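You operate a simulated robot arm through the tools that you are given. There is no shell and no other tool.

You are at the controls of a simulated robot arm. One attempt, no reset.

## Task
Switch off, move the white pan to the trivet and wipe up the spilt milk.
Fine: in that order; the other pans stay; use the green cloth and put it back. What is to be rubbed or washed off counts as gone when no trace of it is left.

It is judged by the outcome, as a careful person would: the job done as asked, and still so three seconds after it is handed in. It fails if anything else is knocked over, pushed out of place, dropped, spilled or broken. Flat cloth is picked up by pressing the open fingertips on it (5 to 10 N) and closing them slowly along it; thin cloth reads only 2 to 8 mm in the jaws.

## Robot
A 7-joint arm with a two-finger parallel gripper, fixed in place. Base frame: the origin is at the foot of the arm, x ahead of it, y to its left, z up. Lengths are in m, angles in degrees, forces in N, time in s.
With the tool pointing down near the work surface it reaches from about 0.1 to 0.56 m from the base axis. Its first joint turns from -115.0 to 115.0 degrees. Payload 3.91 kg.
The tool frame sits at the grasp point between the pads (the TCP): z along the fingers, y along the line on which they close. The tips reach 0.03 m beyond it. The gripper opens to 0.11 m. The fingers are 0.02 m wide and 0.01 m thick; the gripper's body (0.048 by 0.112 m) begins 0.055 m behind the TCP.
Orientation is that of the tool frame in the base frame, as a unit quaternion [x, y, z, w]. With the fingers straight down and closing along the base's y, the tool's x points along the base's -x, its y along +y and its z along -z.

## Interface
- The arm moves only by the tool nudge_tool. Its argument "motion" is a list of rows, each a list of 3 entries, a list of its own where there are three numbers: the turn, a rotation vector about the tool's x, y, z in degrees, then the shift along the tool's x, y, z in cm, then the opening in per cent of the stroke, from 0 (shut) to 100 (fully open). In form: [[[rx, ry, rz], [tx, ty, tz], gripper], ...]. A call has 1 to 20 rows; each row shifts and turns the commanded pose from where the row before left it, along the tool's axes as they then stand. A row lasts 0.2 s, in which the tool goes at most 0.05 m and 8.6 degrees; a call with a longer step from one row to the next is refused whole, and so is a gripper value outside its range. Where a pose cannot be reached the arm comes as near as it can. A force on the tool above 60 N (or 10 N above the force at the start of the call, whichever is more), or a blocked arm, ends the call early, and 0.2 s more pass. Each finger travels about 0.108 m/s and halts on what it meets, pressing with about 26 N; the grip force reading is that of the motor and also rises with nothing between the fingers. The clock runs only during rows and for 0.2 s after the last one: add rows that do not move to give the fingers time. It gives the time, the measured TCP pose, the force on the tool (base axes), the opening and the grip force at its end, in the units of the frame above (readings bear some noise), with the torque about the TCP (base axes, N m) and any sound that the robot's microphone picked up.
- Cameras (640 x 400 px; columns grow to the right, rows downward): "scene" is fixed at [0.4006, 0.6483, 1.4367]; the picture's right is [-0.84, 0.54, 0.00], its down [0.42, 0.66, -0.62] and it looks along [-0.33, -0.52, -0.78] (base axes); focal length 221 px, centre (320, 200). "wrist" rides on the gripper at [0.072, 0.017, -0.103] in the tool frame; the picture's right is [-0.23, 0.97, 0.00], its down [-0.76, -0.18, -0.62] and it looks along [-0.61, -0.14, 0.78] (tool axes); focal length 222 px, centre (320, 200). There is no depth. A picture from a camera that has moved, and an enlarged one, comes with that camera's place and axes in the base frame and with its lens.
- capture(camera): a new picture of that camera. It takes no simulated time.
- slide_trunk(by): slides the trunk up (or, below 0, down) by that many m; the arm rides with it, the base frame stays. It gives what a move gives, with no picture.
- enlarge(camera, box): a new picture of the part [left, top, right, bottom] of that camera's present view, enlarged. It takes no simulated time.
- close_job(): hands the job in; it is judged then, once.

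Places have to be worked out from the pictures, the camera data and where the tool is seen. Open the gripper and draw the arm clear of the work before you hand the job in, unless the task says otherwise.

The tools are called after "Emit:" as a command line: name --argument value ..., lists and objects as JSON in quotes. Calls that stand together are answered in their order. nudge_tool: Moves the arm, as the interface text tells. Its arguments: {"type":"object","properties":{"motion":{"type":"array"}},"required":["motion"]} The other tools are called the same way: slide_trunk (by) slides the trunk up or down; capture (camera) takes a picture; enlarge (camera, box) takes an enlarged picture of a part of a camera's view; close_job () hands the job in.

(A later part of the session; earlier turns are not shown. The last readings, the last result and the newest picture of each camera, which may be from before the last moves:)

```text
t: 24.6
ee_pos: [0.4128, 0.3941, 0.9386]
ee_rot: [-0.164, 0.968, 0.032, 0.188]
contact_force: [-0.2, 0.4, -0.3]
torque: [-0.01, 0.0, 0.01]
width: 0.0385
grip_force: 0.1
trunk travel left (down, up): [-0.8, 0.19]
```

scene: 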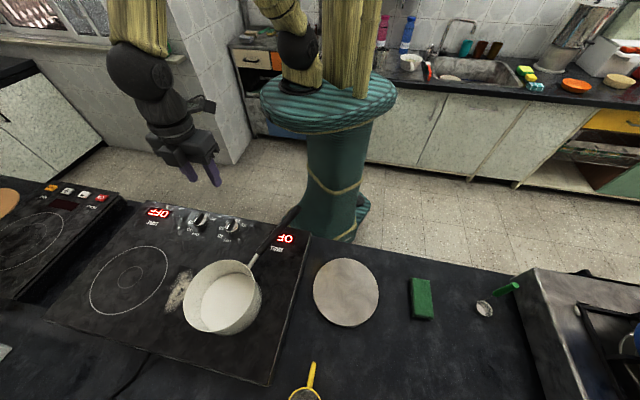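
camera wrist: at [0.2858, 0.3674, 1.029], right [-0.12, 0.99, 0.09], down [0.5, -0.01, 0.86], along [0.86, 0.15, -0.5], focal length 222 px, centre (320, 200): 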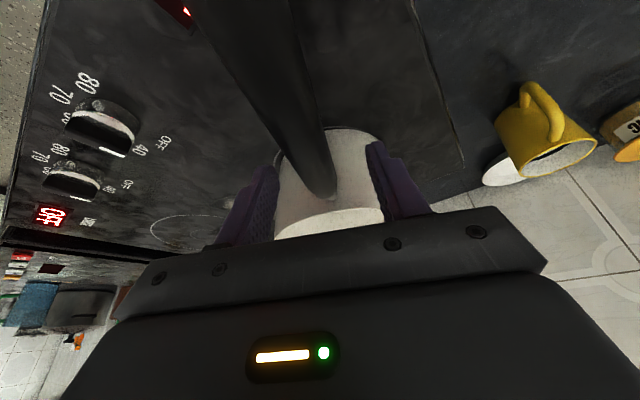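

No contact yet; another 4 mm in 1 mm steps.

Emit:
nudge_tool --motion '[[[0, 0, 0], [-0.09, 0, 0.04], 35], [[0, 0, 0], [-0.09, 0, 0.04], 35], [[0, 0, 0], [0, 0, 0], 35], [[0, 0, 0], [-0.09, 0, 0.04], 35], [[0, 0, 0], [-0.09, 0, 0.04], 35], [[0, 0, 0], [0, 0, 0], 35]]'

Emit:
enlarge --camera "wrist" --box '[200, 80, 440, 240]'

Emit:
enlarge --camera "scene" --box '[220, 200, 310, 270]'

```text
t: 26.0
ee_pos: [0.4165, 0.3954, 0.9379]
ee_rot: [-0.163, 0.968, 0.032, 0.189]
contact_force: [0.0, 0.8, -0.2]
torque: [0.02, 0.01, -0.01]
width: 0.0386
grip_force: 0.0
trunk travel left (down, up): [-0.8, 0.19]
```

```text
2.50 times, centred on (320, 160) of wrist
camera zoom: at [0.3108, 0.3781, 1.0075], right [-0.12, 0.99, 0.08], down [0.5, -0.01, 0.86], along [0.85, 0.15, -0.5], focal length 555 px, centre (320, 300)
```

zoom: 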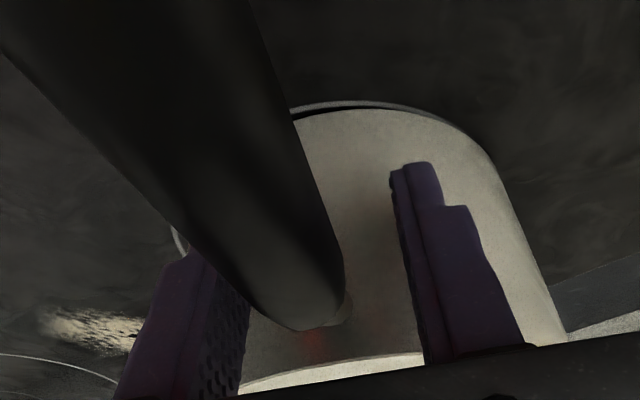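

```text
5.71 times, centred on (265, 235) of scene
camera zoom: at [0.4006, 0.6483, 1.4367], right [-0.84, 0.54, 0.0], down [0.42, 0.66, -0.62], along [-0.33, -0.52, -0.78], focal length 1263 px, centre (634, 0)
```

zoom: 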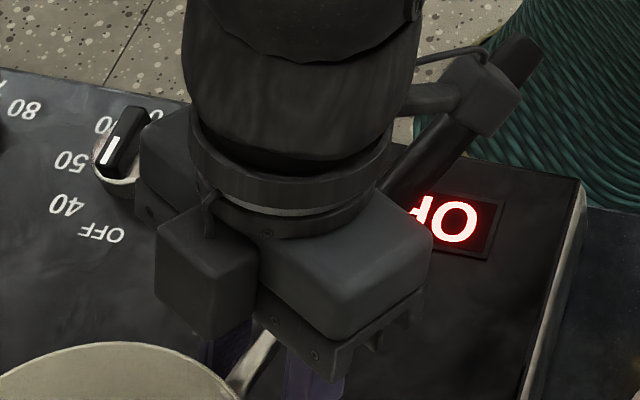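

Still free; about 4 mm more in 1 mm steps to find the wall.

Emit:
nudge_tool --motion '[[[0, 0, 0], [-0.09, 0, 0.04], 35], [[0, 0, 0], [-0.09, 0, 0.04], 35], [[0, 0, 0], [0, 0, 0], 35], [[0, 0, 0], [-0.09, 0, 0.04], 35], [[0, 0, 0], [-0.09, 0, 0.04], 35], [[0, 0, 0], [0, 0, 0], 35]]'

Emit:
enlarge --camera "wrist" --box '[200, 80, 440, 240]'

```text
t: 27.4
ee_pos: [0.4194, 0.3963, 0.9388]
ee_rot: [-0.163, 0.968, 0.032, 0.188]
contact_force: [0.1, 0.9, -0.1]
torque: [0.0, 0.0, 0.0]
width: 0.0387
grip_force: 0.0
trunk travel left (down, up): [-0.8, 0.19]
```

```text
2.50 times, centred on (320, 160) of wrist
camera zoom: at [0.3148, 0.3786, 1.008], right [-0.12, 0.99, 0.08], down [0.5, -0.01, 0.86], along [0.85, 0.15, -0.5], focal length 555 px, centre (320, 300)
```

zoom: 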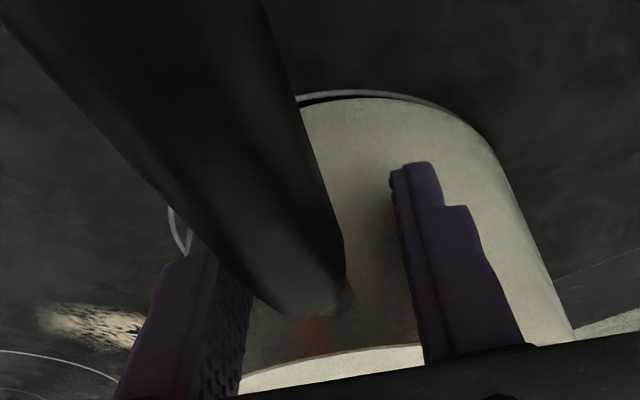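

No contact so far; once closed, the fingers will move to where the round wall stands nearer, so the remaining gap is about 1 mm and the pads still cover the end of the black grip. I close here on the handle.

Emit:
nudge_tool --motion '[[[0, 0, 0], [0, 0, 0], 30], [[0, 0, 0], [0, 0, 0], 25], [[0, 0, 0], [0, 0, 0], 21], [[0, 0, 0], [0, 0, 0], 17], [[0, 0, 0], [0, 0, 0], 12], [[0, 0, 0], [0, 0, 0], 6], [[0, 0, 0], [0, 0, 0], 0], [[0, 0, 0], [0, 0, 0], 0]]'

Emit:
enlarge --camera "wrist" --box '[200, 80, 440, 240]'

Emit:
enlarge --camera "scene" --box '[160, 180, 320, 340]'

```text
t: 29.2
ee_pos: [0.4207, 0.3966, 0.9398]
ee_rot: [-0.164, 0.968, 0.032, 0.188]
contact_force: [-3.0, -1.1, 0.3]
torque: [-0.07, 0.23, 0.05]
width: 0.0106
grip_force: 26.3
trunk travel left (down, up): [-0.8, 0.19]
```

```text
2.50 times, centred on (320, 160) of wrist
camera zoom: at [0.3145, 0.3785, 1.0082], right [-0.12, 0.99, 0.08], down [0.5, -0.01, 0.86], along [0.85, 0.15, -0.5], focal length 555 px, centre (320, 300)
```

zoom: 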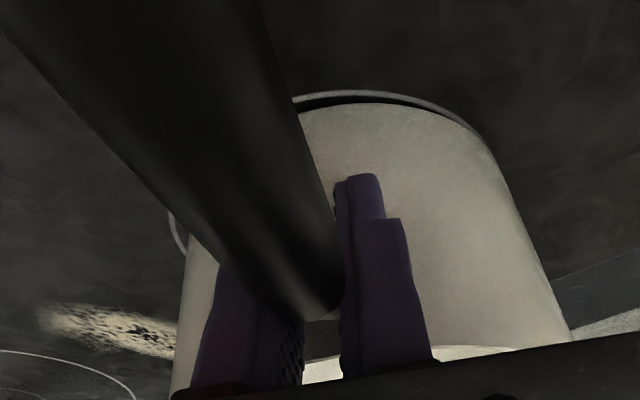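

```text
2.50 times, centred on (240, 260) of scene
camera zoom: at [0.4006, 0.6483, 1.4367], right [-0.84, 0.54, 0.0], down [0.42, 0.66, -0.62], along [-0.33, -0.52, -0.78], focal length 552 px, centre (520, 50)
```

zoom: 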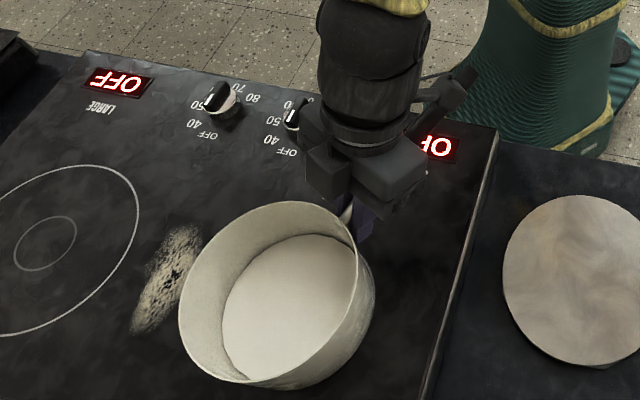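

Width is 10.6 mm: the pads hold the metal stem, captured between the black grip's end and the pan's wall, and the 3 N push-back shows the tips touching the wall. I lift 8 mm slowly as a new test.

Emit:
nudge_tool --motion '[[[0, 0, 0], [0.075, 0, -0.185], 0], [[0, 0, 0], [0.075, 0, -0.185], 0], [[0, 0, 0], [0.075, 0, -0.185], 0], [[0, 0, 0], [0.075, 0, -0.185], 0], [[0, 0, 0], [0, 0, 0], 0], [[0, 0, 0], [0, 0, 0], 0]]'

Emit:
enlarge --camera "scene" --box '[160, 180, 320, 340]'

Emit:
enlarge --camera "wrist" --box '[200, 80, 440, 240]'

```text
t: 30.6
ee_pos: [0.4149, 0.3932, 0.9449]
ee_rot: [-0.163, 0.968, 0.03, 0.189]
contact_force: [0.2, 0.4, -7.8]
torque: [-0.16, 0.51, 0.0]
width: 0.0104
grip_force: 26.5
trunk travel left (down, up): [-0.8, 0.19]
```

```text
2.50 times, centred on (240, 260) of scene
camera zoom: at [0.4006, 0.6483, 1.4367], right [-0.84, 0.54, 0.0], down [0.42, 0.66, -0.62], along [-0.33, -0.52, -0.78], focal length 552 px, centre (520, 50)
```

zoom: 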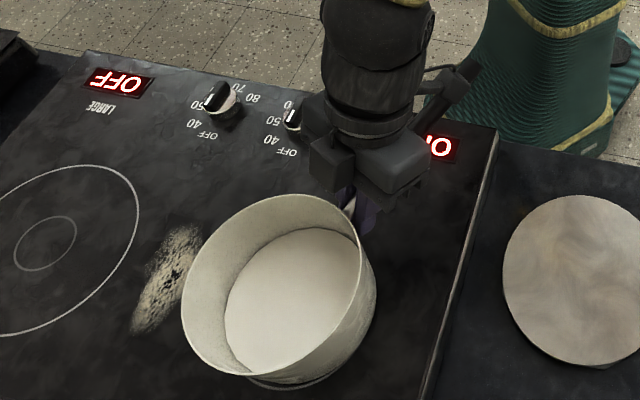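

```text
2.50 times, centred on (320, 160) of wrist
camera zoom: at [0.3094, 0.377, 1.0143], right [-0.12, 0.99, 0.08], down [0.51, -0.01, 0.86], along [0.85, 0.15, -0.5], focal length 555 px, centre (320, 300)
```

zoom: 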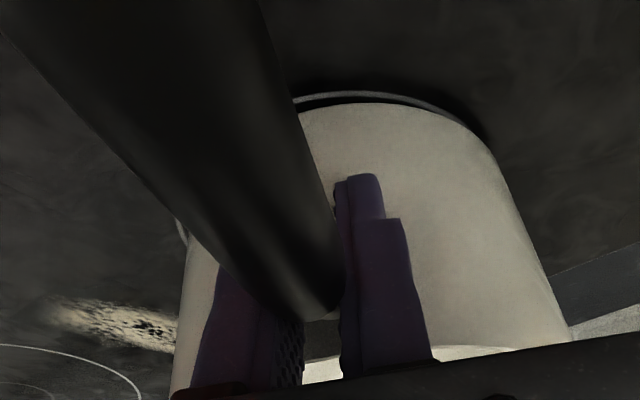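

The pan is now fully off the hob and level: 7.8 N, its position relative to the fingers unchanged. I raise it another 4.5 cm straight up, slowly.

Emit:
nudge_tool --motion '[[[0, 0, 0], [-0.1, 0, -0.25], 0], [[0, 0, 0], [-0.19, 0, -0.46], 0], [[0, 0, 0], [-0.24, 0, -0.58], 0], [[0, 0, 0], [-0.24, 0, -0.58], 0], [[0, 0, 0], [-0.24, 0, -0.58], 0], [[0, 0, 0], [-0.24, 0, -0.58], 0], [[0, 0, 0], [-0.24, 0, -0.58], 0], [[0, 0, 0], [-0.19, 0, -0.46], 0], [[0, 0, 0], [-0.1, 0, -0.25], 0], [[0, 0, 0], [0, 0, 0], 0]]'

Emit:
capture --camera "scene"

Emit:
enlarge --camera "wrist" --box '[200, 80, 440, 240]'

```text
t: 32.8
ee_pos: [0.4136, 0.3958, 0.9916]
ee_rot: [-0.164, 0.968, 0.031, 0.188]
contact_force: [-0.7, 0.2, -7.5]
torque: [-0.2, 0.54, 0.01]
width: 0.0102
grip_force: 26.2
trunk travel left (down, up): [-0.8, 0.19]
```

```text
taken
```

scene: 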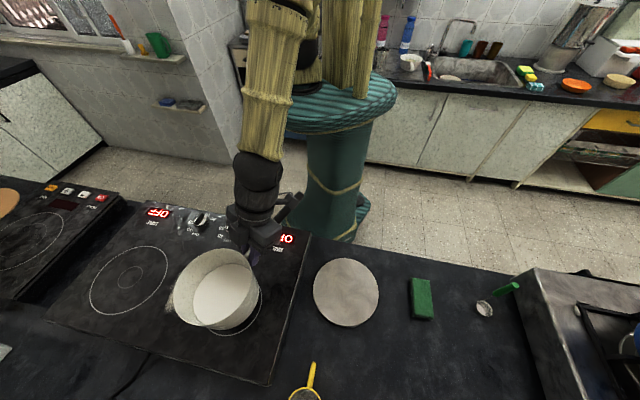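

```text
2.50 times, centred on (320, 160) of wrist
camera zoom: at [0.3084, 0.3773, 1.0604], right [-0.12, 0.99, 0.08], down [0.51, -0.01, 0.86], along [0.85, 0.15, -0.5], focal length 555 px, centre (320, 300)
```

zoom: 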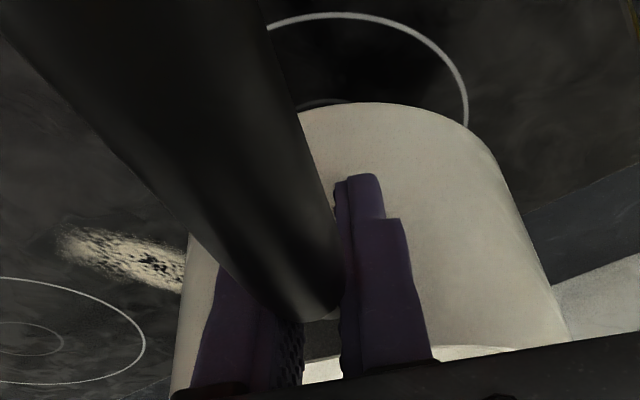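

The pan hangs steadily 5 cm above the hob (7.5 N). Now I turn it 25° counter-clockwise about the vertical, in place.

Emit:
nudge_tool --motion '[[[-0.59, 0, -1.45], [0, 0, 0], 0], [[-1.17, 0, -2.9], [0, 0, 0], 0], [[-1.17, 0, -2.9], [0, 0, 0], 0], [[-1.17, 0, -2.9], [0, 0, 0], 0], [[-1.17, 0, -2.9], [0, 0, 0], 0], [[-1.17, 0, -2.9], [0, 0, 0], 0], [[-1.17, 0, -2.9], [0, 0, 0], 0], [[-1.17, 0, -2.9], [0, 0, 0], 0], [[-0.59, 0, -1.45], [0, 0, 0], 0], [[0, 0, 0], [0, 0, 0], 0]]'

Emit:
capture --camera "scene"

```text
t: 35.0
ee_pos: [0.4148, 0.3942, 0.9915]
ee_rot: [-0.37, 0.909, 0.072, 0.177]
contact_force: [-0.3, 0.2, -8.5]
torque: [-0.36, 0.39, 0.01]
width: 0.0108
grip_force: 26.3
trunk travel left (down, up): [-0.8, 0.19]
```

```text
taken
```

scene: 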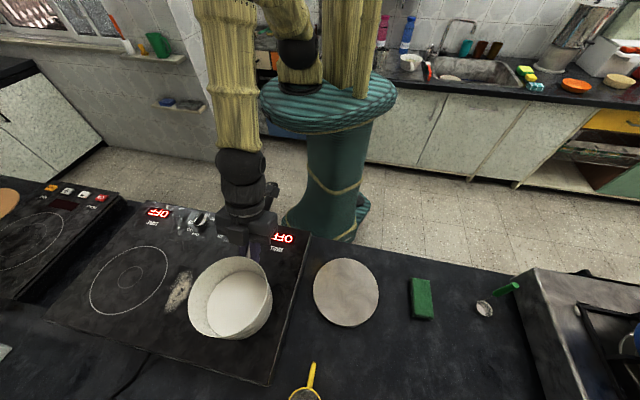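

Still steady at the new heading. Now I carry it horizontally so that its centre comes over the trivet.

Emit:
nudge_tool --motion '[[[0, 0, 0], [0.291, 0.655, -0.118], 0], [[0, 0, 0], [0.582, 1.309, -0.235], 0], [[0, 0, 0], [0.582, 1.309, -0.235], 0], [[0, 0, 0], [0.582, 1.309, -0.235], 0], [[0, 0, 0], [0.582, 1.309, -0.235], 0], [[0, 0, 0], [0.582, 1.309, -0.235], 0], [[0, 0, 0], [0.582, 1.309, -0.235], 0], [[0, 0, 0], [0.582, 1.309, -0.235], 0], [[0, 0, 0], [0.582, 1.309, -0.235], 0], [[0, 0, 0], [0.582, 1.309, -0.235], 0], [[0, 0, 0], [0.582, 1.309, -0.235], 0], [[0, 0, 0], [0.582, 1.309, -0.235], 0], [[0, 0, 0], [0.582, 1.309, -0.235], 0], [[0, 0, 0], [0.582, 1.309, -0.235], 0], [[0, 0, 0], [0.582, 1.309, -0.235], 0], [[0, 0, 0], [0.582, 1.309, -0.235], 0], [[0, 0, 0], [0.582, 1.309, -0.235], 0], [[0, 0, 0], [0.291, 0.655, -0.118], 0], [[0, 0, 0], [0, 0, 0], 0]]'

Emit:
capture --camera "scene"

Emit:
enlarge --camera "scene" --box '[280, 220, 440, 360]'

Emit:
capture --camera "wrist"

```text
t: 39.0
ee_pos: [0.1835, 0.4814, 0.992]
ee_rot: [-0.369, 0.91, 0.071, 0.177]
contact_force: [0.4, -1.1, -7.6]
torque: [-0.38, 0.41, 0.02]
width: 0.0107
grip_force: 26.1
trunk travel left (down, up): [-0.8, 0.19]
```

```text
taken
```

scene: 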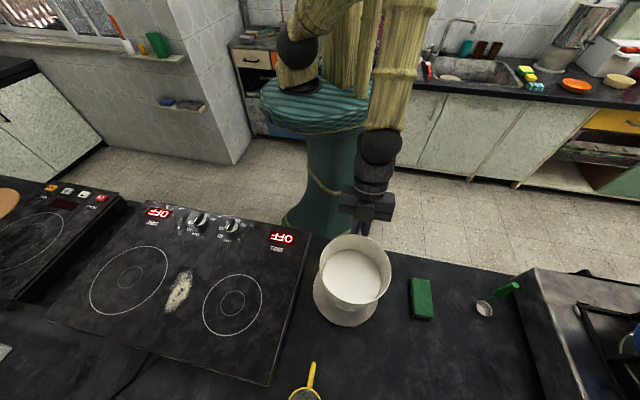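

```text
2.86 times, centred on (360, 290) of scene
camera zoom: at [0.4006, 0.6483, 1.4367], right [-0.84, 0.54, 0.0], down [0.42, 0.66, -0.62], along [-0.33, -0.52, -0.78], focal length 632 px, centre (206, -57)
```

zoom: 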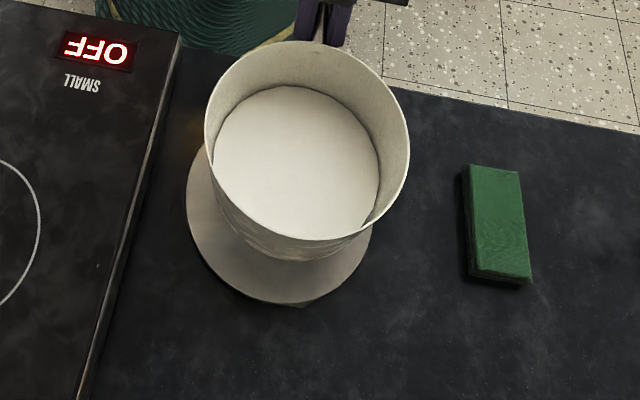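

```text
taken
camera wrist: at [0.0962, 0.4202, 1.0597], right [-0.53, 0.85, 0.08], down [0.46, 0.2, 0.86], along [0.71, 0.49, -0.5], focal length 222 px, centre (320, 200)
```

wrist: 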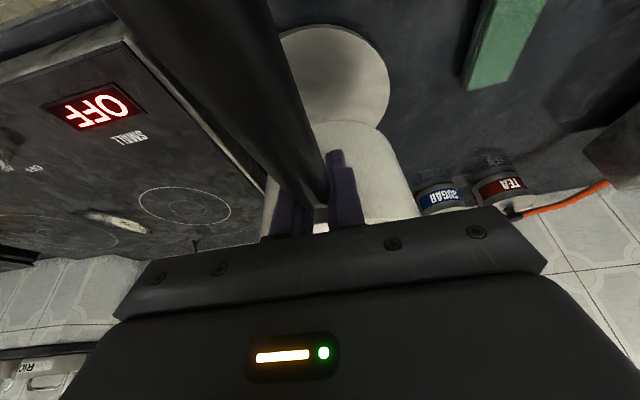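

The pan's centre is about (0.247, 0.543), the trivet's about (0.250, 0.540), so a small sideways correction of 4-5 mm is enough. I correct and lower 6.5 cm.

Emit:
nudge_tool --motion '[[[0, 0, 0], [0, -0.23, 0], 0], [[0, 0, 0], [0, -0.23, 0], 0], [[0, 0, 0], [0.15, 0, 0.37], 0], [[0, 0, 0], [0.3, 0, 0.75], 0], [[0, 0, 0], [0.3, 0, 0.75], 0], [[0, 0, 0], [0.3, 0, 0.75], 0], [[0, 0, 0], [0.3, 0, 0.75], 0], [[0, 0, 0], [0.3, 0, 0.75], 0], [[0, 0, 0], [0.3, 0, 0.75], 0], [[0, 0, 0], [0.3, 0, 0.75], 0], [[0, 0, 0], [0.3, 0, 0.75], 0], [[0, 0, 0], [0.15, 0, 0.37], 0], [[0, 0, 0], [0, 0, 0], 0]]'

Emit:
enlarge --camera "scene" --box '[280, 220, 440, 360]'

Emit:
capture --camera "wrist"

```text
t: 41.8
ee_pos: [0.1885, 0.4775, 0.9168]
ee_rot: [-0.369, 0.909, 0.072, 0.177]
contact_force: [-0.2, 1.1, -7.8]
torque: [-0.35, 0.37, -0.03]
width: 0.0105
grip_force: 25.9
trunk travel left (down, up): [-0.8, 0.19]
```

```text
2.86 times, centred on (360, 290) of scene
camera zoom: at [0.4006, 0.6483, 1.4367], right [-0.84, 0.54, 0.0], down [0.42, 0.66, -0.62], along [-0.33, -0.52, -0.78], focal length 632 px, centre (206, -57)
```

zoom: 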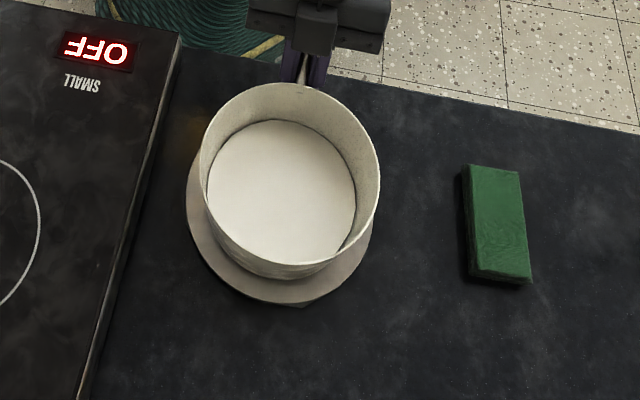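

```text
taken
camera wrist: at [0.0995, 0.4172, 0.9858], right [-0.53, 0.85, 0.08], down [0.46, 0.2, 0.86], along [0.71, 0.49, -0.5], focal length 222 px, centre (320, 200)
```

wrist: 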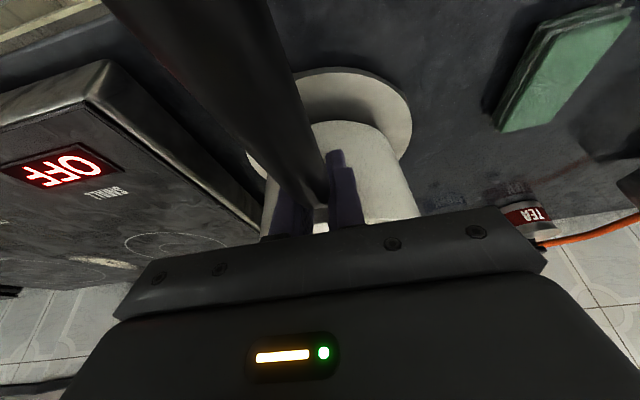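

Well centred over the trivet, about 1 cm above it. I lower in 2 mm steps, watching for the load to pass to the trivet.

Emit:
nudge_tool --motion '[[[0, 0, 0], [0.075, 0, 0.185], 0], [[0, 0, 0], [0.075, 0, 0.185], 0], [[0, 0, 0], [0.075, 0, 0.185], 0], [[0, 0, 0], [0, 0, 0], 0]]'

Emit:
enlarge --camera "scene" --box '[280, 220, 440, 360]'

Emit:
enlarge --camera "wrist" --box '[220, 40, 440, 240]'

```text
t: 42.8
ee_pos: [0.1881, 0.477, 0.9111]
ee_rot: [-0.369, 0.91, 0.072, 0.176]
contact_force: [0.3, -0.4, -7.6]
torque: [-0.37, 0.41, 0.01]
width: 0.0105
grip_force: 25.7
trunk travel left (down, up): [-0.8, 0.19]
```

```text
2.86 times, centred on (360, 290) of scene
camera zoom: at [0.4006, 0.6483, 1.4367], right [-0.84, 0.54, 0.0], down [0.42, 0.66, -0.62], along [-0.33, -0.52, -0.78], focal length 632 px, centre (206, -57)
```

zoom: 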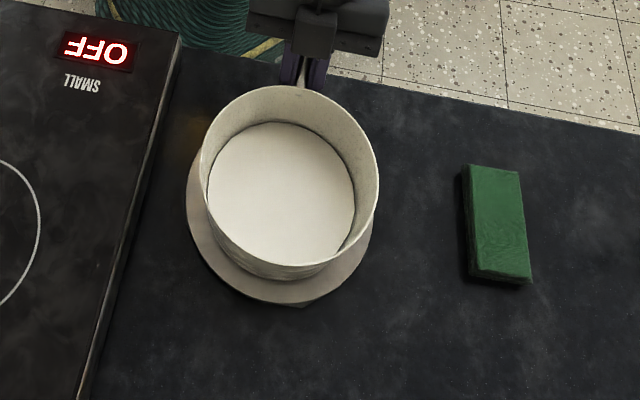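

```text
2.00 times, centred on (330, 140) of wrist
camera zoom: at [0.099, 0.417, 0.9797], right [-0.53, 0.84, 0.08], down [0.46, 0.2, 0.86], along [0.71, 0.49, -0.5], focal length 444 px, centre (300, 320)
```

zoom: 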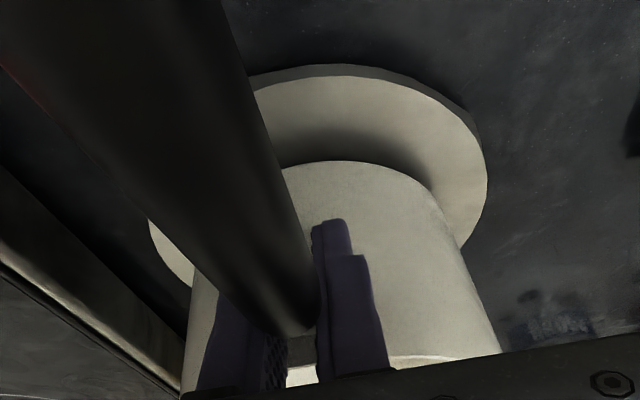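

Still hanging free (7.6 N) with a gap below. I continue down in 2 mm steps.

Emit:
nudge_tool --motion '[[[0, 0, 0], [0.075, 0, 0.185], 0], [[0, 0, 0], [0.075, 0, 0.185], 0], [[0, 0, 0], [0.075, 0, 0.185], 0], [[0, 0, 0], [0, 0, 0], 0]]'

Emit:
enlarge --camera "wrist" --box '[220, 40, 440, 240]'

```text
t: 43.8
ee_pos: [0.1859, 0.4769, 0.905]
ee_rot: [-0.369, 0.909, 0.072, 0.177]
contact_force: [-0.4, 0.0, -7.7]
torque: [-0.39, 0.37, 0.02]
width: 0.0106
grip_force: 26.4
trunk travel left (down, up): [-0.8, 0.19]
```

```text
2.00 times, centred on (330, 140) of wrist
camera zoom: at [0.0984, 0.4173, 0.9736], right [-0.53, 0.85, 0.08], down [0.46, 0.2, 0.86], along [0.71, 0.49, -0.5], focal length 444 px, centre (300, 320)
```

zoom: 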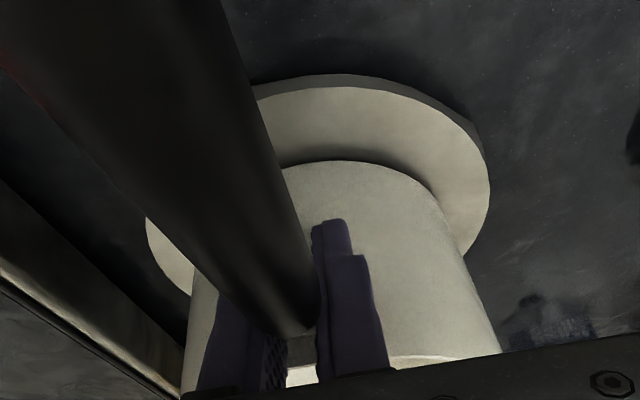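

Not yet touching (7.7 N). Another 6 mm in 2 mm steps.

Emit:
nudge_tool --motion '[[[0, 0, 0], [0.075, 0, 0.185], 0], [[0, 0, 0], [0.075, 0, 0.185], 0], [[0, 0, 0], [0.075, 0, 0.185], 0], [[0, 0, 0], [0, 0, 0], 0]]'

Emit:
enlarge --camera "wrist" --box '[220, 40, 440, 240]'

Emit:
enlarge --camera "scene" --box '[280, 220, 440, 360]'

```text
t: 44.8
ee_pos: [0.1861, 0.4767, 0.9011]
ee_rot: [-0.369, 0.909, 0.073, 0.178]
contact_force: [-2.3, -0.2, 15.0]
torque: [0.37, -0.36, -0.01]
width: 0.0102
grip_force: 25.9
trunk travel left (down, up): [-0.8, 0.19]
```

```text
2.00 times, centred on (330, 140) of wrist
camera zoom: at [0.0984, 0.4164, 0.9698], right [-0.53, 0.84, 0.09], down [0.46, 0.2, 0.86], along [0.71, 0.5, -0.49], focal length 444 px, centre (300, 320)
```

zoom: 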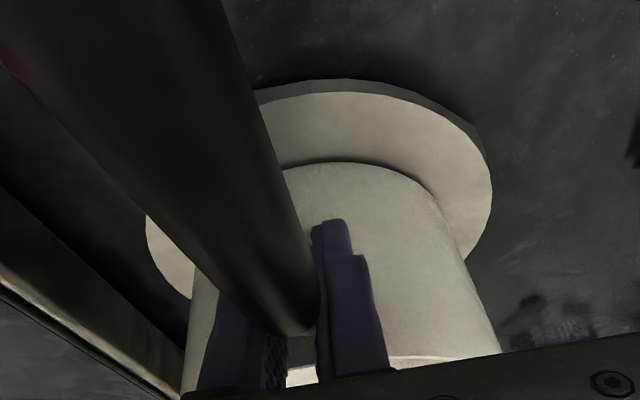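

```text
2.86 times, centred on (360, 290) of scene
camera zoom: at [0.4006, 0.6483, 1.4367], right [-0.84, 0.54, 0.0], down [0.42, 0.66, -0.62], along [-0.33, -0.52, -0.78], focal length 632 px, centre (206, -57)
```

zoom: 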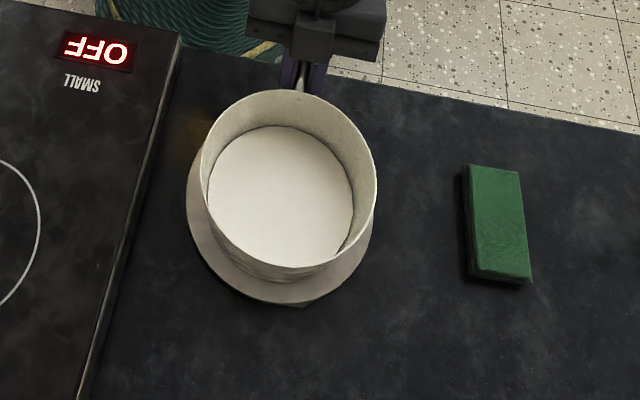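

The pan now stands on the trivet (the tool is being pushed up by 15 N), centred to within a few mm. I relieve the press, open the fingers, and withdraw along the tool axis up and back.

Emit:
nudge_tool --motion '[[[0, 0, 0], [-0.06, 0, -0.14], 0], [[0, 0, 0], [0, 0, 0], 0], [[0, 0, 0], [0, 0, 0], 10], [[0, 0, 0], [0, 0, 0], 15], [[0, 0, 0], [0, 0, 0], 25], [[0, 0, 0], [0, 0, 0], 40], [[0, 0, 0], [0, 0, 0], 50], [[0, 0, 0], [0, 0, 0], 50]]'

Emit:
enlarge --camera "wrist" --box '[200, 40, 440, 240]'

Emit:
enlarge --camera "scene" --box '[280, 220, 440, 360]'

```text
t: 46.6
ee_pos: [0.1871, 0.4768, 0.9001]
ee_rot: [-0.369, 0.909, 0.073, 0.177]
contact_force: [0.3, -0.1, 0.1]
torque: [0.01, 0.01, 0.01]
width: 0.0548
grip_force: 0.1
trunk travel left (down, up): [-0.8, 0.19]
```

```text
2.00 times, centred on (320, 140) of wrist
camera zoom: at [0.099, 0.4161, 0.9695], right [-0.53, 0.85, 0.08], down [0.46, 0.2, 0.86], along [0.71, 0.49, -0.5], focal length 444 px, centre (320, 320)
```

zoom: 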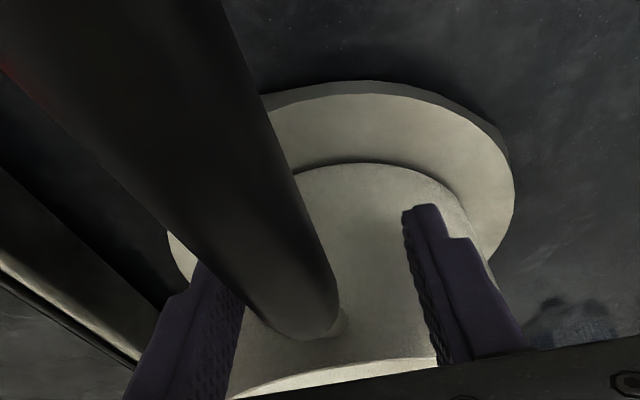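

```text
2.86 times, centred on (360, 290) of scene
camera zoom: at [0.4006, 0.6483, 1.4367], right [-0.84, 0.54, 0.0], down [0.42, 0.66, -0.62], along [-0.33, -0.52, -0.78], focal length 632 px, centre (206, -57)
```

zoom: 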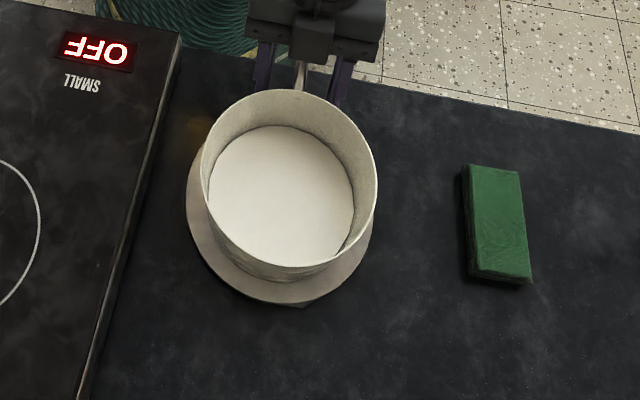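

Released and standing still. I withdraw upward along the tool axis.

Emit:
nudge_tool --motion '[[[0, 0, 0], [0, 0.15, -1], 58], [[0, 0, 0], [0, 0, -2], 58], [[0, 0, 0], [0, 0, -3], 58], [[0, 0, 0], [0, 0, -4], 58], [[0, 0, 0], [0, 0, -4], 58], [[0, 0, 0], [0, 0, -4], 58], [[0, 0, 0], [0, 0, 0], 58]]'

Emit:
capture --camera "wrist"

Emit:
capture --camera "scene"

```text
t: 48.2
ee_pos: [0.1515, 0.4249, 1.0624]
ee_rot: [-0.356, 0.915, 0.062, 0.178]
contact_force: [-0.2, -0.2, 0.7]
torque: [-0.02, -0.01, 0.02]
width: 0.0639
grip_force: 0.0
trunk travel left (down, up): [-0.8, 0.19]
```

```text
taken
camera wrist: at [0.0628, 0.3677, 1.1309], right [-0.5, 0.86, 0.07], down [0.46, 0.2, 0.86], along [0.73, 0.47, -0.5], focal length 222 px, centre (320, 200)
```

wrist: 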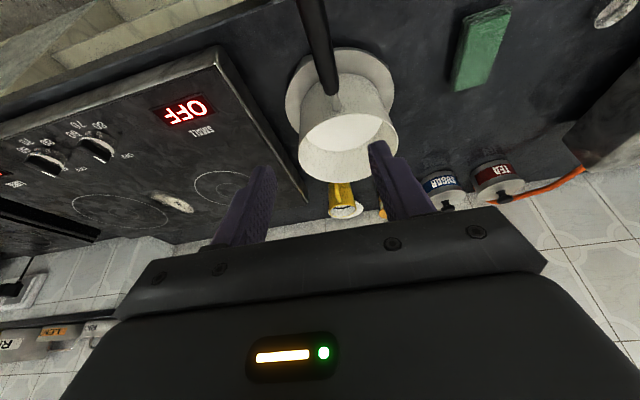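

```text
taken
```

scene: 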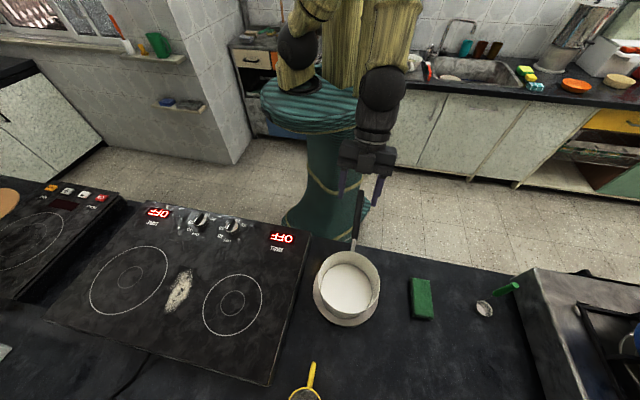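

The pan rests on the trivet, everything else unchanged. Now I look closely at the green cloth and the spill.

Emit:
enlarge --camera "scene" --box '[385, 260, 465, 340]'

Emit:
enlarge --camera "scene" --box '[130, 250, 270, 350]'

Emit:
enlarge --camera "wrist" --box '[420, 0, 580, 120]'

```text
5.00 times, centred on (425, 300) of scene
camera zoom: at [0.4006, 0.6483, 1.4367], right [-0.84, 0.54, 0.0], down [0.42, 0.66, -0.62], along [-0.33, -0.52, -0.78], focal length 1105 px, centre (-205, -300)
```

zoom: 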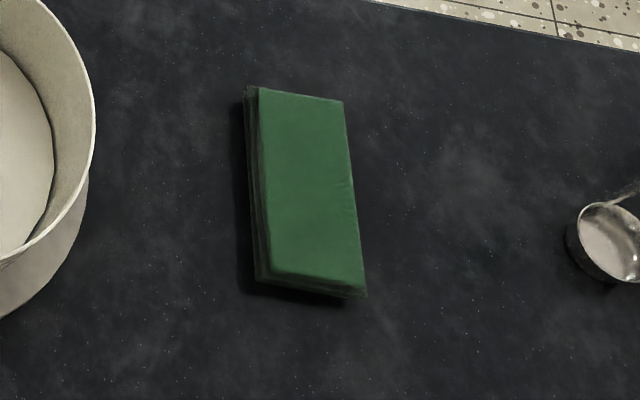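

```text
4.00 times, centred on (200, 300) of scene
camera zoom: at [0.4006, 0.6483, 1.4367], right [-0.84, 0.54, 0.0], down [0.42, 0.66, -0.62], along [-0.33, -0.52, -0.78], focal length 884 px, centre (800, -200)
```

zoom: 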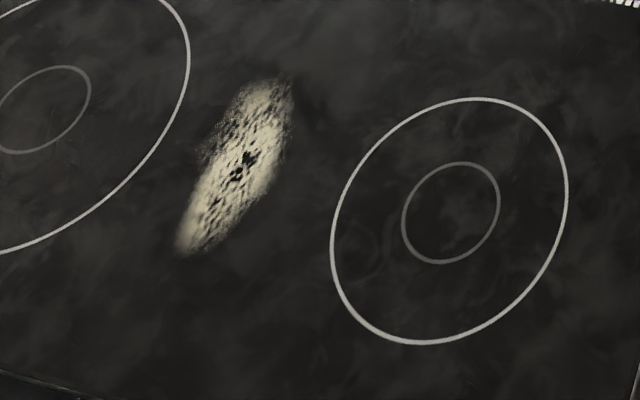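

```text
3.33 times, centred on (500, 60) of wrist
camera zoom: at [0.0628, 0.3677, 1.1309], right [-0.5, 0.86, 0.07], down [0.46, 0.2, 0.86], along [0.73, 0.47, -0.5], focal length 740 px, centre (-280, 667)
```

zoom: 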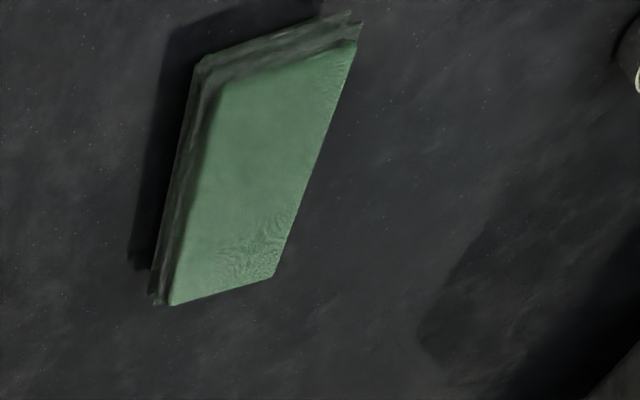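

The folded green cloth measures about 9.3 × 4.2 cm, centre near (0.087, 0.657), long side along 45°, about 0.67 m from the base axis, so I'll need a tilted tool and a lower trunk. First I move sideways off the pan's handle to open counter.

Emit:
nudge_tool --motion '[[[0, 0, 0], [0.38, 2.49, -0.15], 58], [[0, 0, 0], [0.38, 2.49, -0.15], 58], [[0, 0, 0], [0.38, 2.49, -0.15], 58], [[0, 0, 0], [0.38, 2.49, -0.15], 58], [[0, 0, 0], [0.38, 2.49, -0.15], 58], [[0, 0, 0], [0, 0, 0], 58]]'

Emit:
capture --camera "scene"

Emit:
capture --camera "wrist"

```text
t: 49.8
ee_pos: [0.0712, 0.51, 1.0803]
ee_rot: [-0.334, 0.922, 0.078, 0.179]
contact_force: [0.6, 0.4, -0.2]
torque: [0.02, -0.01, 0.03]
width: 0.0639
grip_force: 0.1
trunk travel left (down, up): [-0.8, 0.19]
stopped in row 6: the arm was blocked; the commanded pose is now the measured one
```

```text
taken
```

scene: 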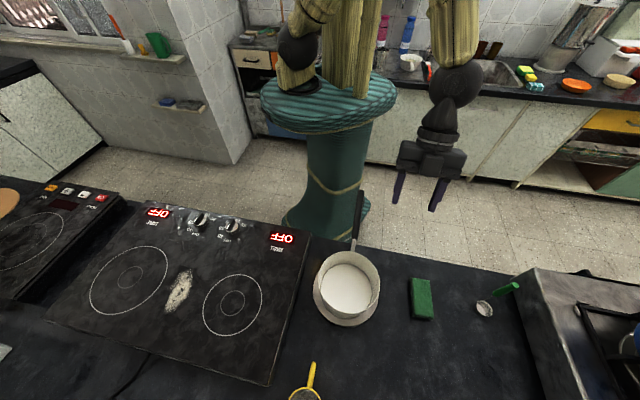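

```text
taken
camera wrist: at [-0.0196, 0.4535, 1.1477], right [-0.47, 0.88, 0.11], down [0.48, 0.15, 0.86], along [0.74, 0.45, -0.49], focal length 222 px, centre (320, 200)
```

wrist: 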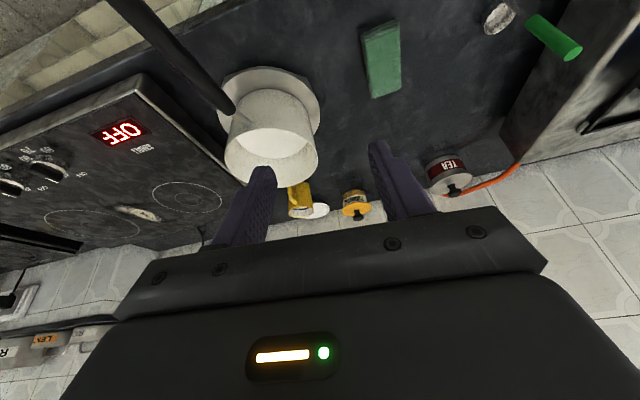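

The arm met a limit (the wrist nearly in line with the forearm). I first bring the tool back to vertical, which is better conditioned, then lower the trunk 0.15 m here over free counter so the forearm lies flatter for the far reach.

Emit:
nudge_tool --motion '[[[0, 7.5, 0], [0, 0, -0.5], 58], [[0, 7.5, 0], [0, 0, -0.5], 58], [[0, 7.6, 0], [0, 0, -0.5], 58], [[0, 0, 0], [0, 0, 0], 58]]'

Emit:
slide_trunk --by -0.1

Emit:
capture --camera "scene"

```text
t: 50.8
ee_pos: [0.0656, 0.5061, 1.0937]
ee_rot: [-0.346, 0.938, 0.01, -0.005]
contact_force: [-0.4, 0.7, -0.9]
torque: [0.03, -0.02, 0.01]
width: 0.0641
grip_force: 0.0
trunk travel left (down, up): [-0.8, 0.19]
```

```text
t: 52.1
ee_pos: [0.0673, 0.5062, 0.9936]
ee_rot: [-0.344, 0.939, 0.011, -0.005]
contact_force: [-0.5, 0.9, -0.8]
torque: [-0.04, 0.04, 0.01]
width: 0.0638
grip_force: 0.0
trunk travel left (down, up): [-0.7, 0.29]
```

```text
taken
```

scene: 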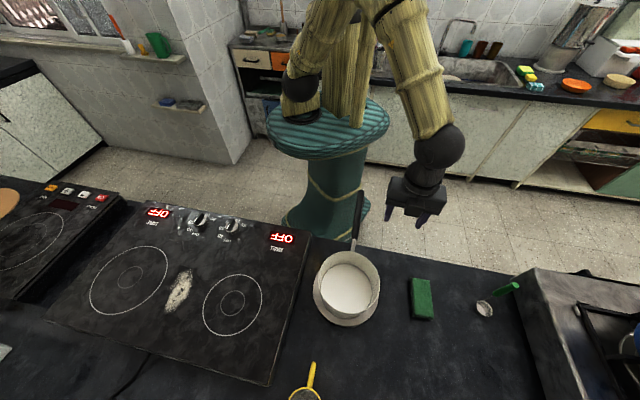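

The arm's geometry is clearer now and the forearm flatter. I raise the tool 5 cm, slide the trunk down another 0.1 m, keeping clear of the counter.

Emit:
nudge_tool --motion '[[[1.4, 0, -5.8], [0, 0, -2.5], 58], [[0, 0, 0], [0, 0, -2.5], 58], [[0, 0, 0], [0, 0, 0], 58]]'

Emit:
slide_trunk --by -0.1

Emit:
capture --camera "scene"

Emit:
capture --camera "wrist"

```text
t: 52.9
ee_pos: [0.0672, 0.504, 1.0417]
ee_rot: [-0.391, 0.92, 0.001, 0.0]
contact_force: [-1.0, 0.7, 0.3]
torque: [0.01, -0.01, -0.01]
width: 0.064
grip_force: 0.3
trunk travel left (down, up): [-0.7, 0.29]
```

```text
t: 54.3
ee_pos: [0.0665, 0.5037, 0.9417]
ee_rot: [-0.391, 0.92, -0.001, 0.0]
contact_force: [-1.2, -0.3, 0.0]
torque: [-0.01, 0.0, -0.01]
width: 0.0639
grip_force: 0.1
trunk travel left (down, up): [-0.6, 0.39]
```

```text
taken
```

scene: 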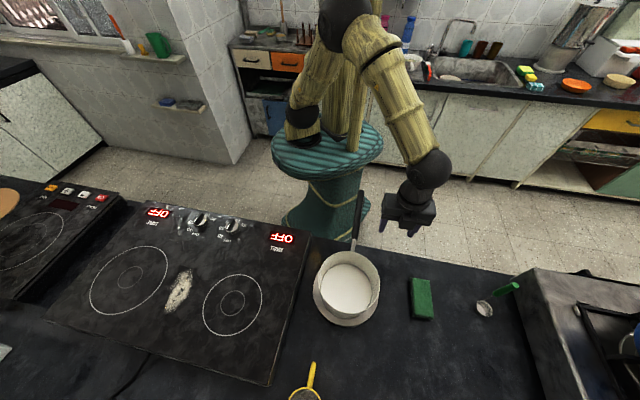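

```text
taken
camera wrist: at [0.0045, 0.465, 1.0451], right [-0.54, 0.84, 0.0], down [0.66, 0.43, 0.62], along [0.52, 0.34, -0.78], focal length 222 px, centre (320, 200)
```

wrist: 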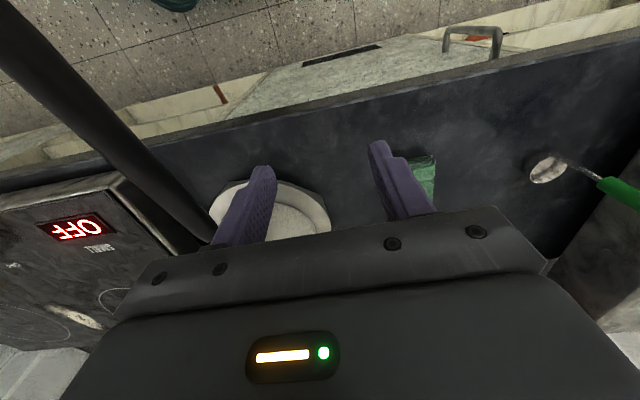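

Now I tilt the tool outward 30° and move it above the cloth at safe height.

Emit:
nudge_tool --motion '[[[0, -7.5, 0], [0, 0, 0], 70], [[0, -7.5, 0], [0, 0, 0], 70], [[0, -7.5, 0], [0, 0, 0], 70], [[0, -7.5, 0], [0, 0, 0], 70], [[0, 0, 0], [-2.47, 2.3, 1.42], 70], [[0, 0, 0], [-2.47, 2.3, 1.42], 70], [[0, 0, 0], [-2.47, 2.3, 1.42], 70], [[0, 0, 0], [-2.46, 2.3, 1.43], 70], [[0, 0, 0], [0, 0, 0], 70]]'

Emit:
capture --camera "wrist"

Emit:
capture --camera "scene"

```text
t: 56.3
ee_pos: [0.0777, 0.648, 0.9397]
ee_rot: [-0.378, 0.889, 0.101, 0.239]
contact_force: [-0.1, 0.6, 0.0]
torque: [-0.03, -0.01, 0.0]
width: 0.0768
grip_force: 0.1
trunk travel left (down, up): [-0.6, 0.39]
```

```text
taken
camera wrist: at [-0.0135, 0.5776, 0.9937], right [-0.57, 0.82, 0.11], down [0.37, 0.13, 0.92], along [0.74, 0.56, -0.37], focal length 222 px, centre (320, 200)
```

wrist: 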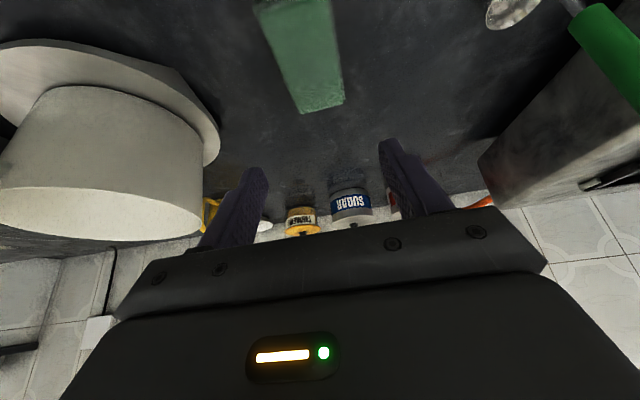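

```text
taken
```

scene: 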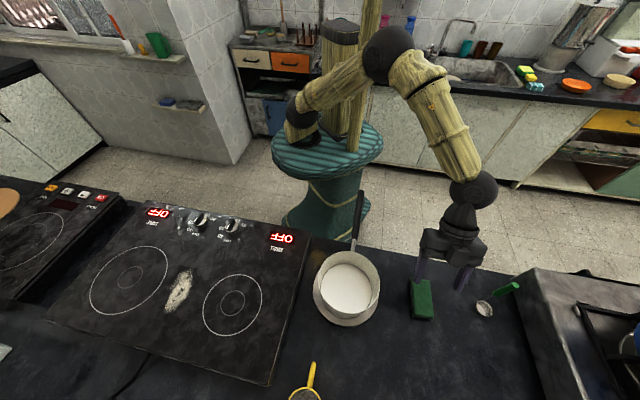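

The far end of the cloth and two-view triangulation put its top at z ≈ 0.826 and its centre at (0.083, 0.657); the tool is 2-3 mm off laterally. I correct and descend 7 cm with the fingers on either side of its short width.

Emit:
nudge_tool --motion '[[[0, 0, 0], [0.7, 0.25, 1.21], 70], [[0, 0, 0], [0.7, 0, 1.21], 70], [[0, 0, 0], [0.7, 0, 1.21], 70], [[0, 0, 0], [0.7, 0, 1.21], 70], [[0, 0, 0], [0.7, 0, 1.21], 70], [[0, 0, 0], [0, 0, 0], 70]]'

Emit:
capture --camera "wrist"

Emit:
enlarge --camera "scene" --box '[370, 210, 510, 340]'

```text
t: 57.7
ee_pos: [0.0773, 0.6504, 0.872]
ee_rot: [-0.378, 0.889, 0.101, 0.238]
contact_force: [-0.1, 0.4, -0.7]
torque: [-0.03, 0.01, 0.01]
width: 0.0769
grip_force: 0.2
trunk travel left (down, up): [-0.6, 0.39]
```

```text
taken
camera wrist: at [-0.0146, 0.5816, 0.9255], right [-0.57, 0.82, 0.11], down [0.37, 0.13, 0.92], along [0.74, 0.56, -0.37], focal length 222 px, centre (320, 200)
```

wrist: 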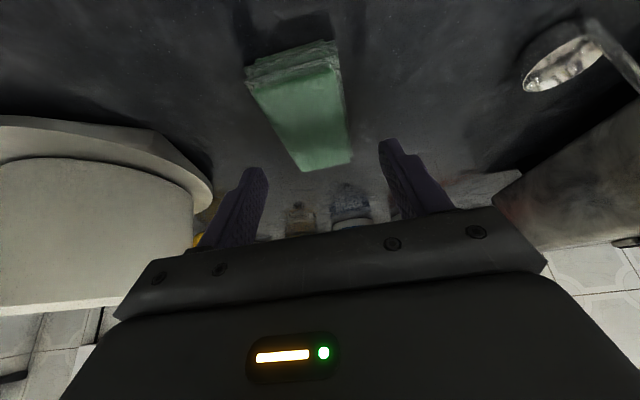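

```text
3.08 times, centred on (440, 275) of scene
camera zoom: at [0.4006, 0.6483, 1.4367], right [-0.84, 0.54, 0.0], down [0.42, 0.66, -0.62], along [-0.33, -0.52, -0.78], focal length 680 px, centre (-49, -31)
```

zoom: 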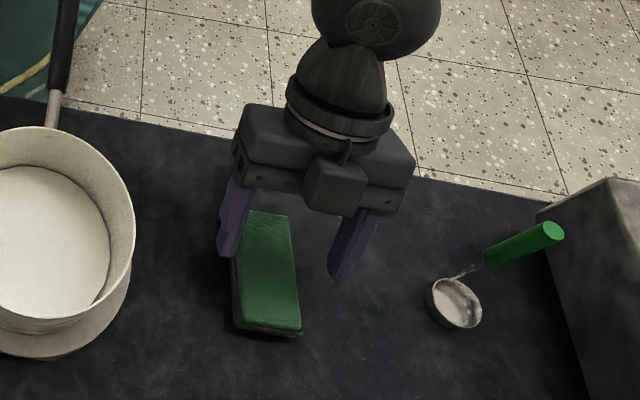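

Both sides have about 1.5 cm clearance. I descend the last 2.5 cm slowly to just above the counter.

Emit:
nudge_tool --motion '[[[0, 0, 0], [0.5, 0, 0.87], 70], [[0, 0, 0], [0.4, 0, 0.69], 70], [[0, 0, 0], [0.3, 0, 0.52], 70], [[0, 0, 0], [0, 0, 0], 70]]'

Emit:
enlarge --camera "wrist" --box '[200, 20, 440, 240]'

Emit:
enlarge --camera "scene" --box '[390, 250, 480, 340]'

```text
t: 58.7
ee_pos: [0.0777, 0.6519, 0.8493]
ee_rot: [-0.379, 0.888, 0.101, 0.238]
contact_force: [0.1, 0.0, -0.7]
torque: [-0.01, 0.01, 0.02]
width: 0.0773
grip_force: 0.0
trunk travel left (down, up): [-0.6, 0.39]
```

```text
1.82 times, centred on (320, 130) of wrist
camera zoom: at [-0.014, 0.5822, 0.9016], right [-0.57, 0.82, 0.11], down [0.37, 0.13, 0.92], along [0.74, 0.56, -0.37], focal length 404 px, centre (320, 327)
```

zoom: 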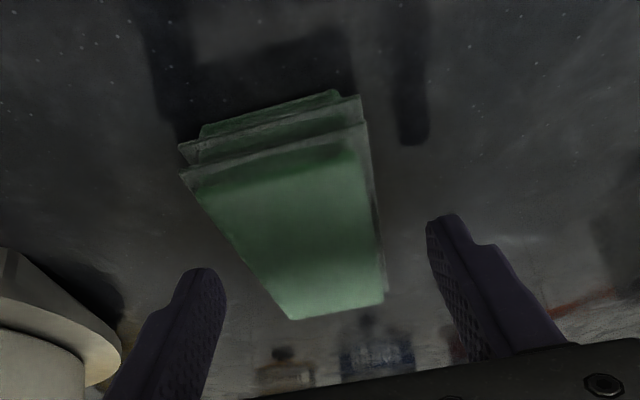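

```text
4.44 times, centred on (435, 295) of scene
camera zoom: at [0.4006, 0.6483, 1.4367], right [-0.84, 0.54, 0.0], down [0.42, 0.66, -0.62], along [-0.33, -0.52, -0.78], focal length 982 px, centre (-191, -222)
```

zoom: 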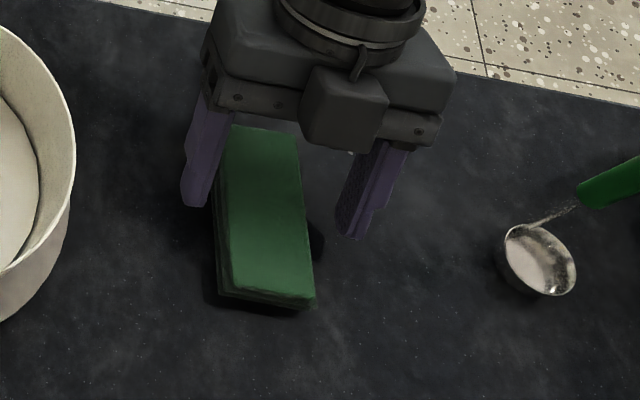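

The fingers are about 5 mm too far to the right of the cloth's middle. I shift back 5 mm, go down 4 mm more and check for contact with the counter.

Emit:
nudge_tool --motion '[[[0, 0, 0], [0, -0.5, 0], 70], [[0, 0, 0], [0.1, 0, 0.17], 70], [[0, 0, 0], [0.1, 0, 0.17], 70], [[0, 0, 0], [0, 0, 0], 70]]'

Emit:
enlarge --camera "wrist" --box '[200, 20, 440, 240]'

```text
t: 59.7
ee_pos: [0.0803, 0.6463, 0.8446]
ee_rot: [-0.38, 0.888, 0.101, 0.238]
contact_force: [0.1, 0.2, -0.4]
torque: [-0.04, 0.03, 0.0]
width: 0.0772
grip_force: 0.0
trunk travel left (down, up): [-0.6, 0.39]
```

```text
1.82 times, centred on (320, 130) of wrist
camera zoom: at [-0.0102, 0.5783, 0.898], right [-0.57, 0.82, 0.11], down [0.37, 0.13, 0.92], along [0.74, 0.56, -0.37], focal length 404 px, centre (320, 327)
```

zoom: 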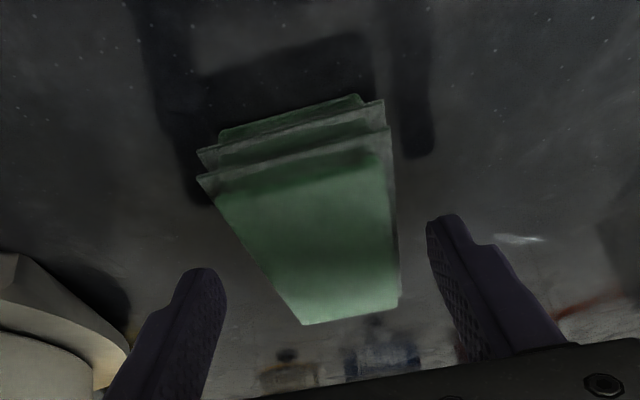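

No contact yet. I probe downward in 1 mm steps for the counter.

Emit:
nudge_tool --motion '[[[0, 0, 0], [0.05, 0, 0.087], 70], [[0, 0, 0], [0.05, 0, 0.087], 70], [[0, 0, 0], [0.05, 0, 0.087], 70], [[0, 0, 0], [0.05, 0, 0.087], 70], [[0, 0, 0], [0, 0, 0], 70]]'

```text
t: 60.9
ee_pos: [0.0823, 0.6486, 0.8394]
ee_rot: [-0.378, 0.889, 0.1, 0.239]
contact_force: [0.5, -0.4, -0.3]
torque: [-0.01, 0.0, -0.01]
width: 0.077
grip_force: 0.1
trunk travel left (down, up): [-0.6, 0.39]
```

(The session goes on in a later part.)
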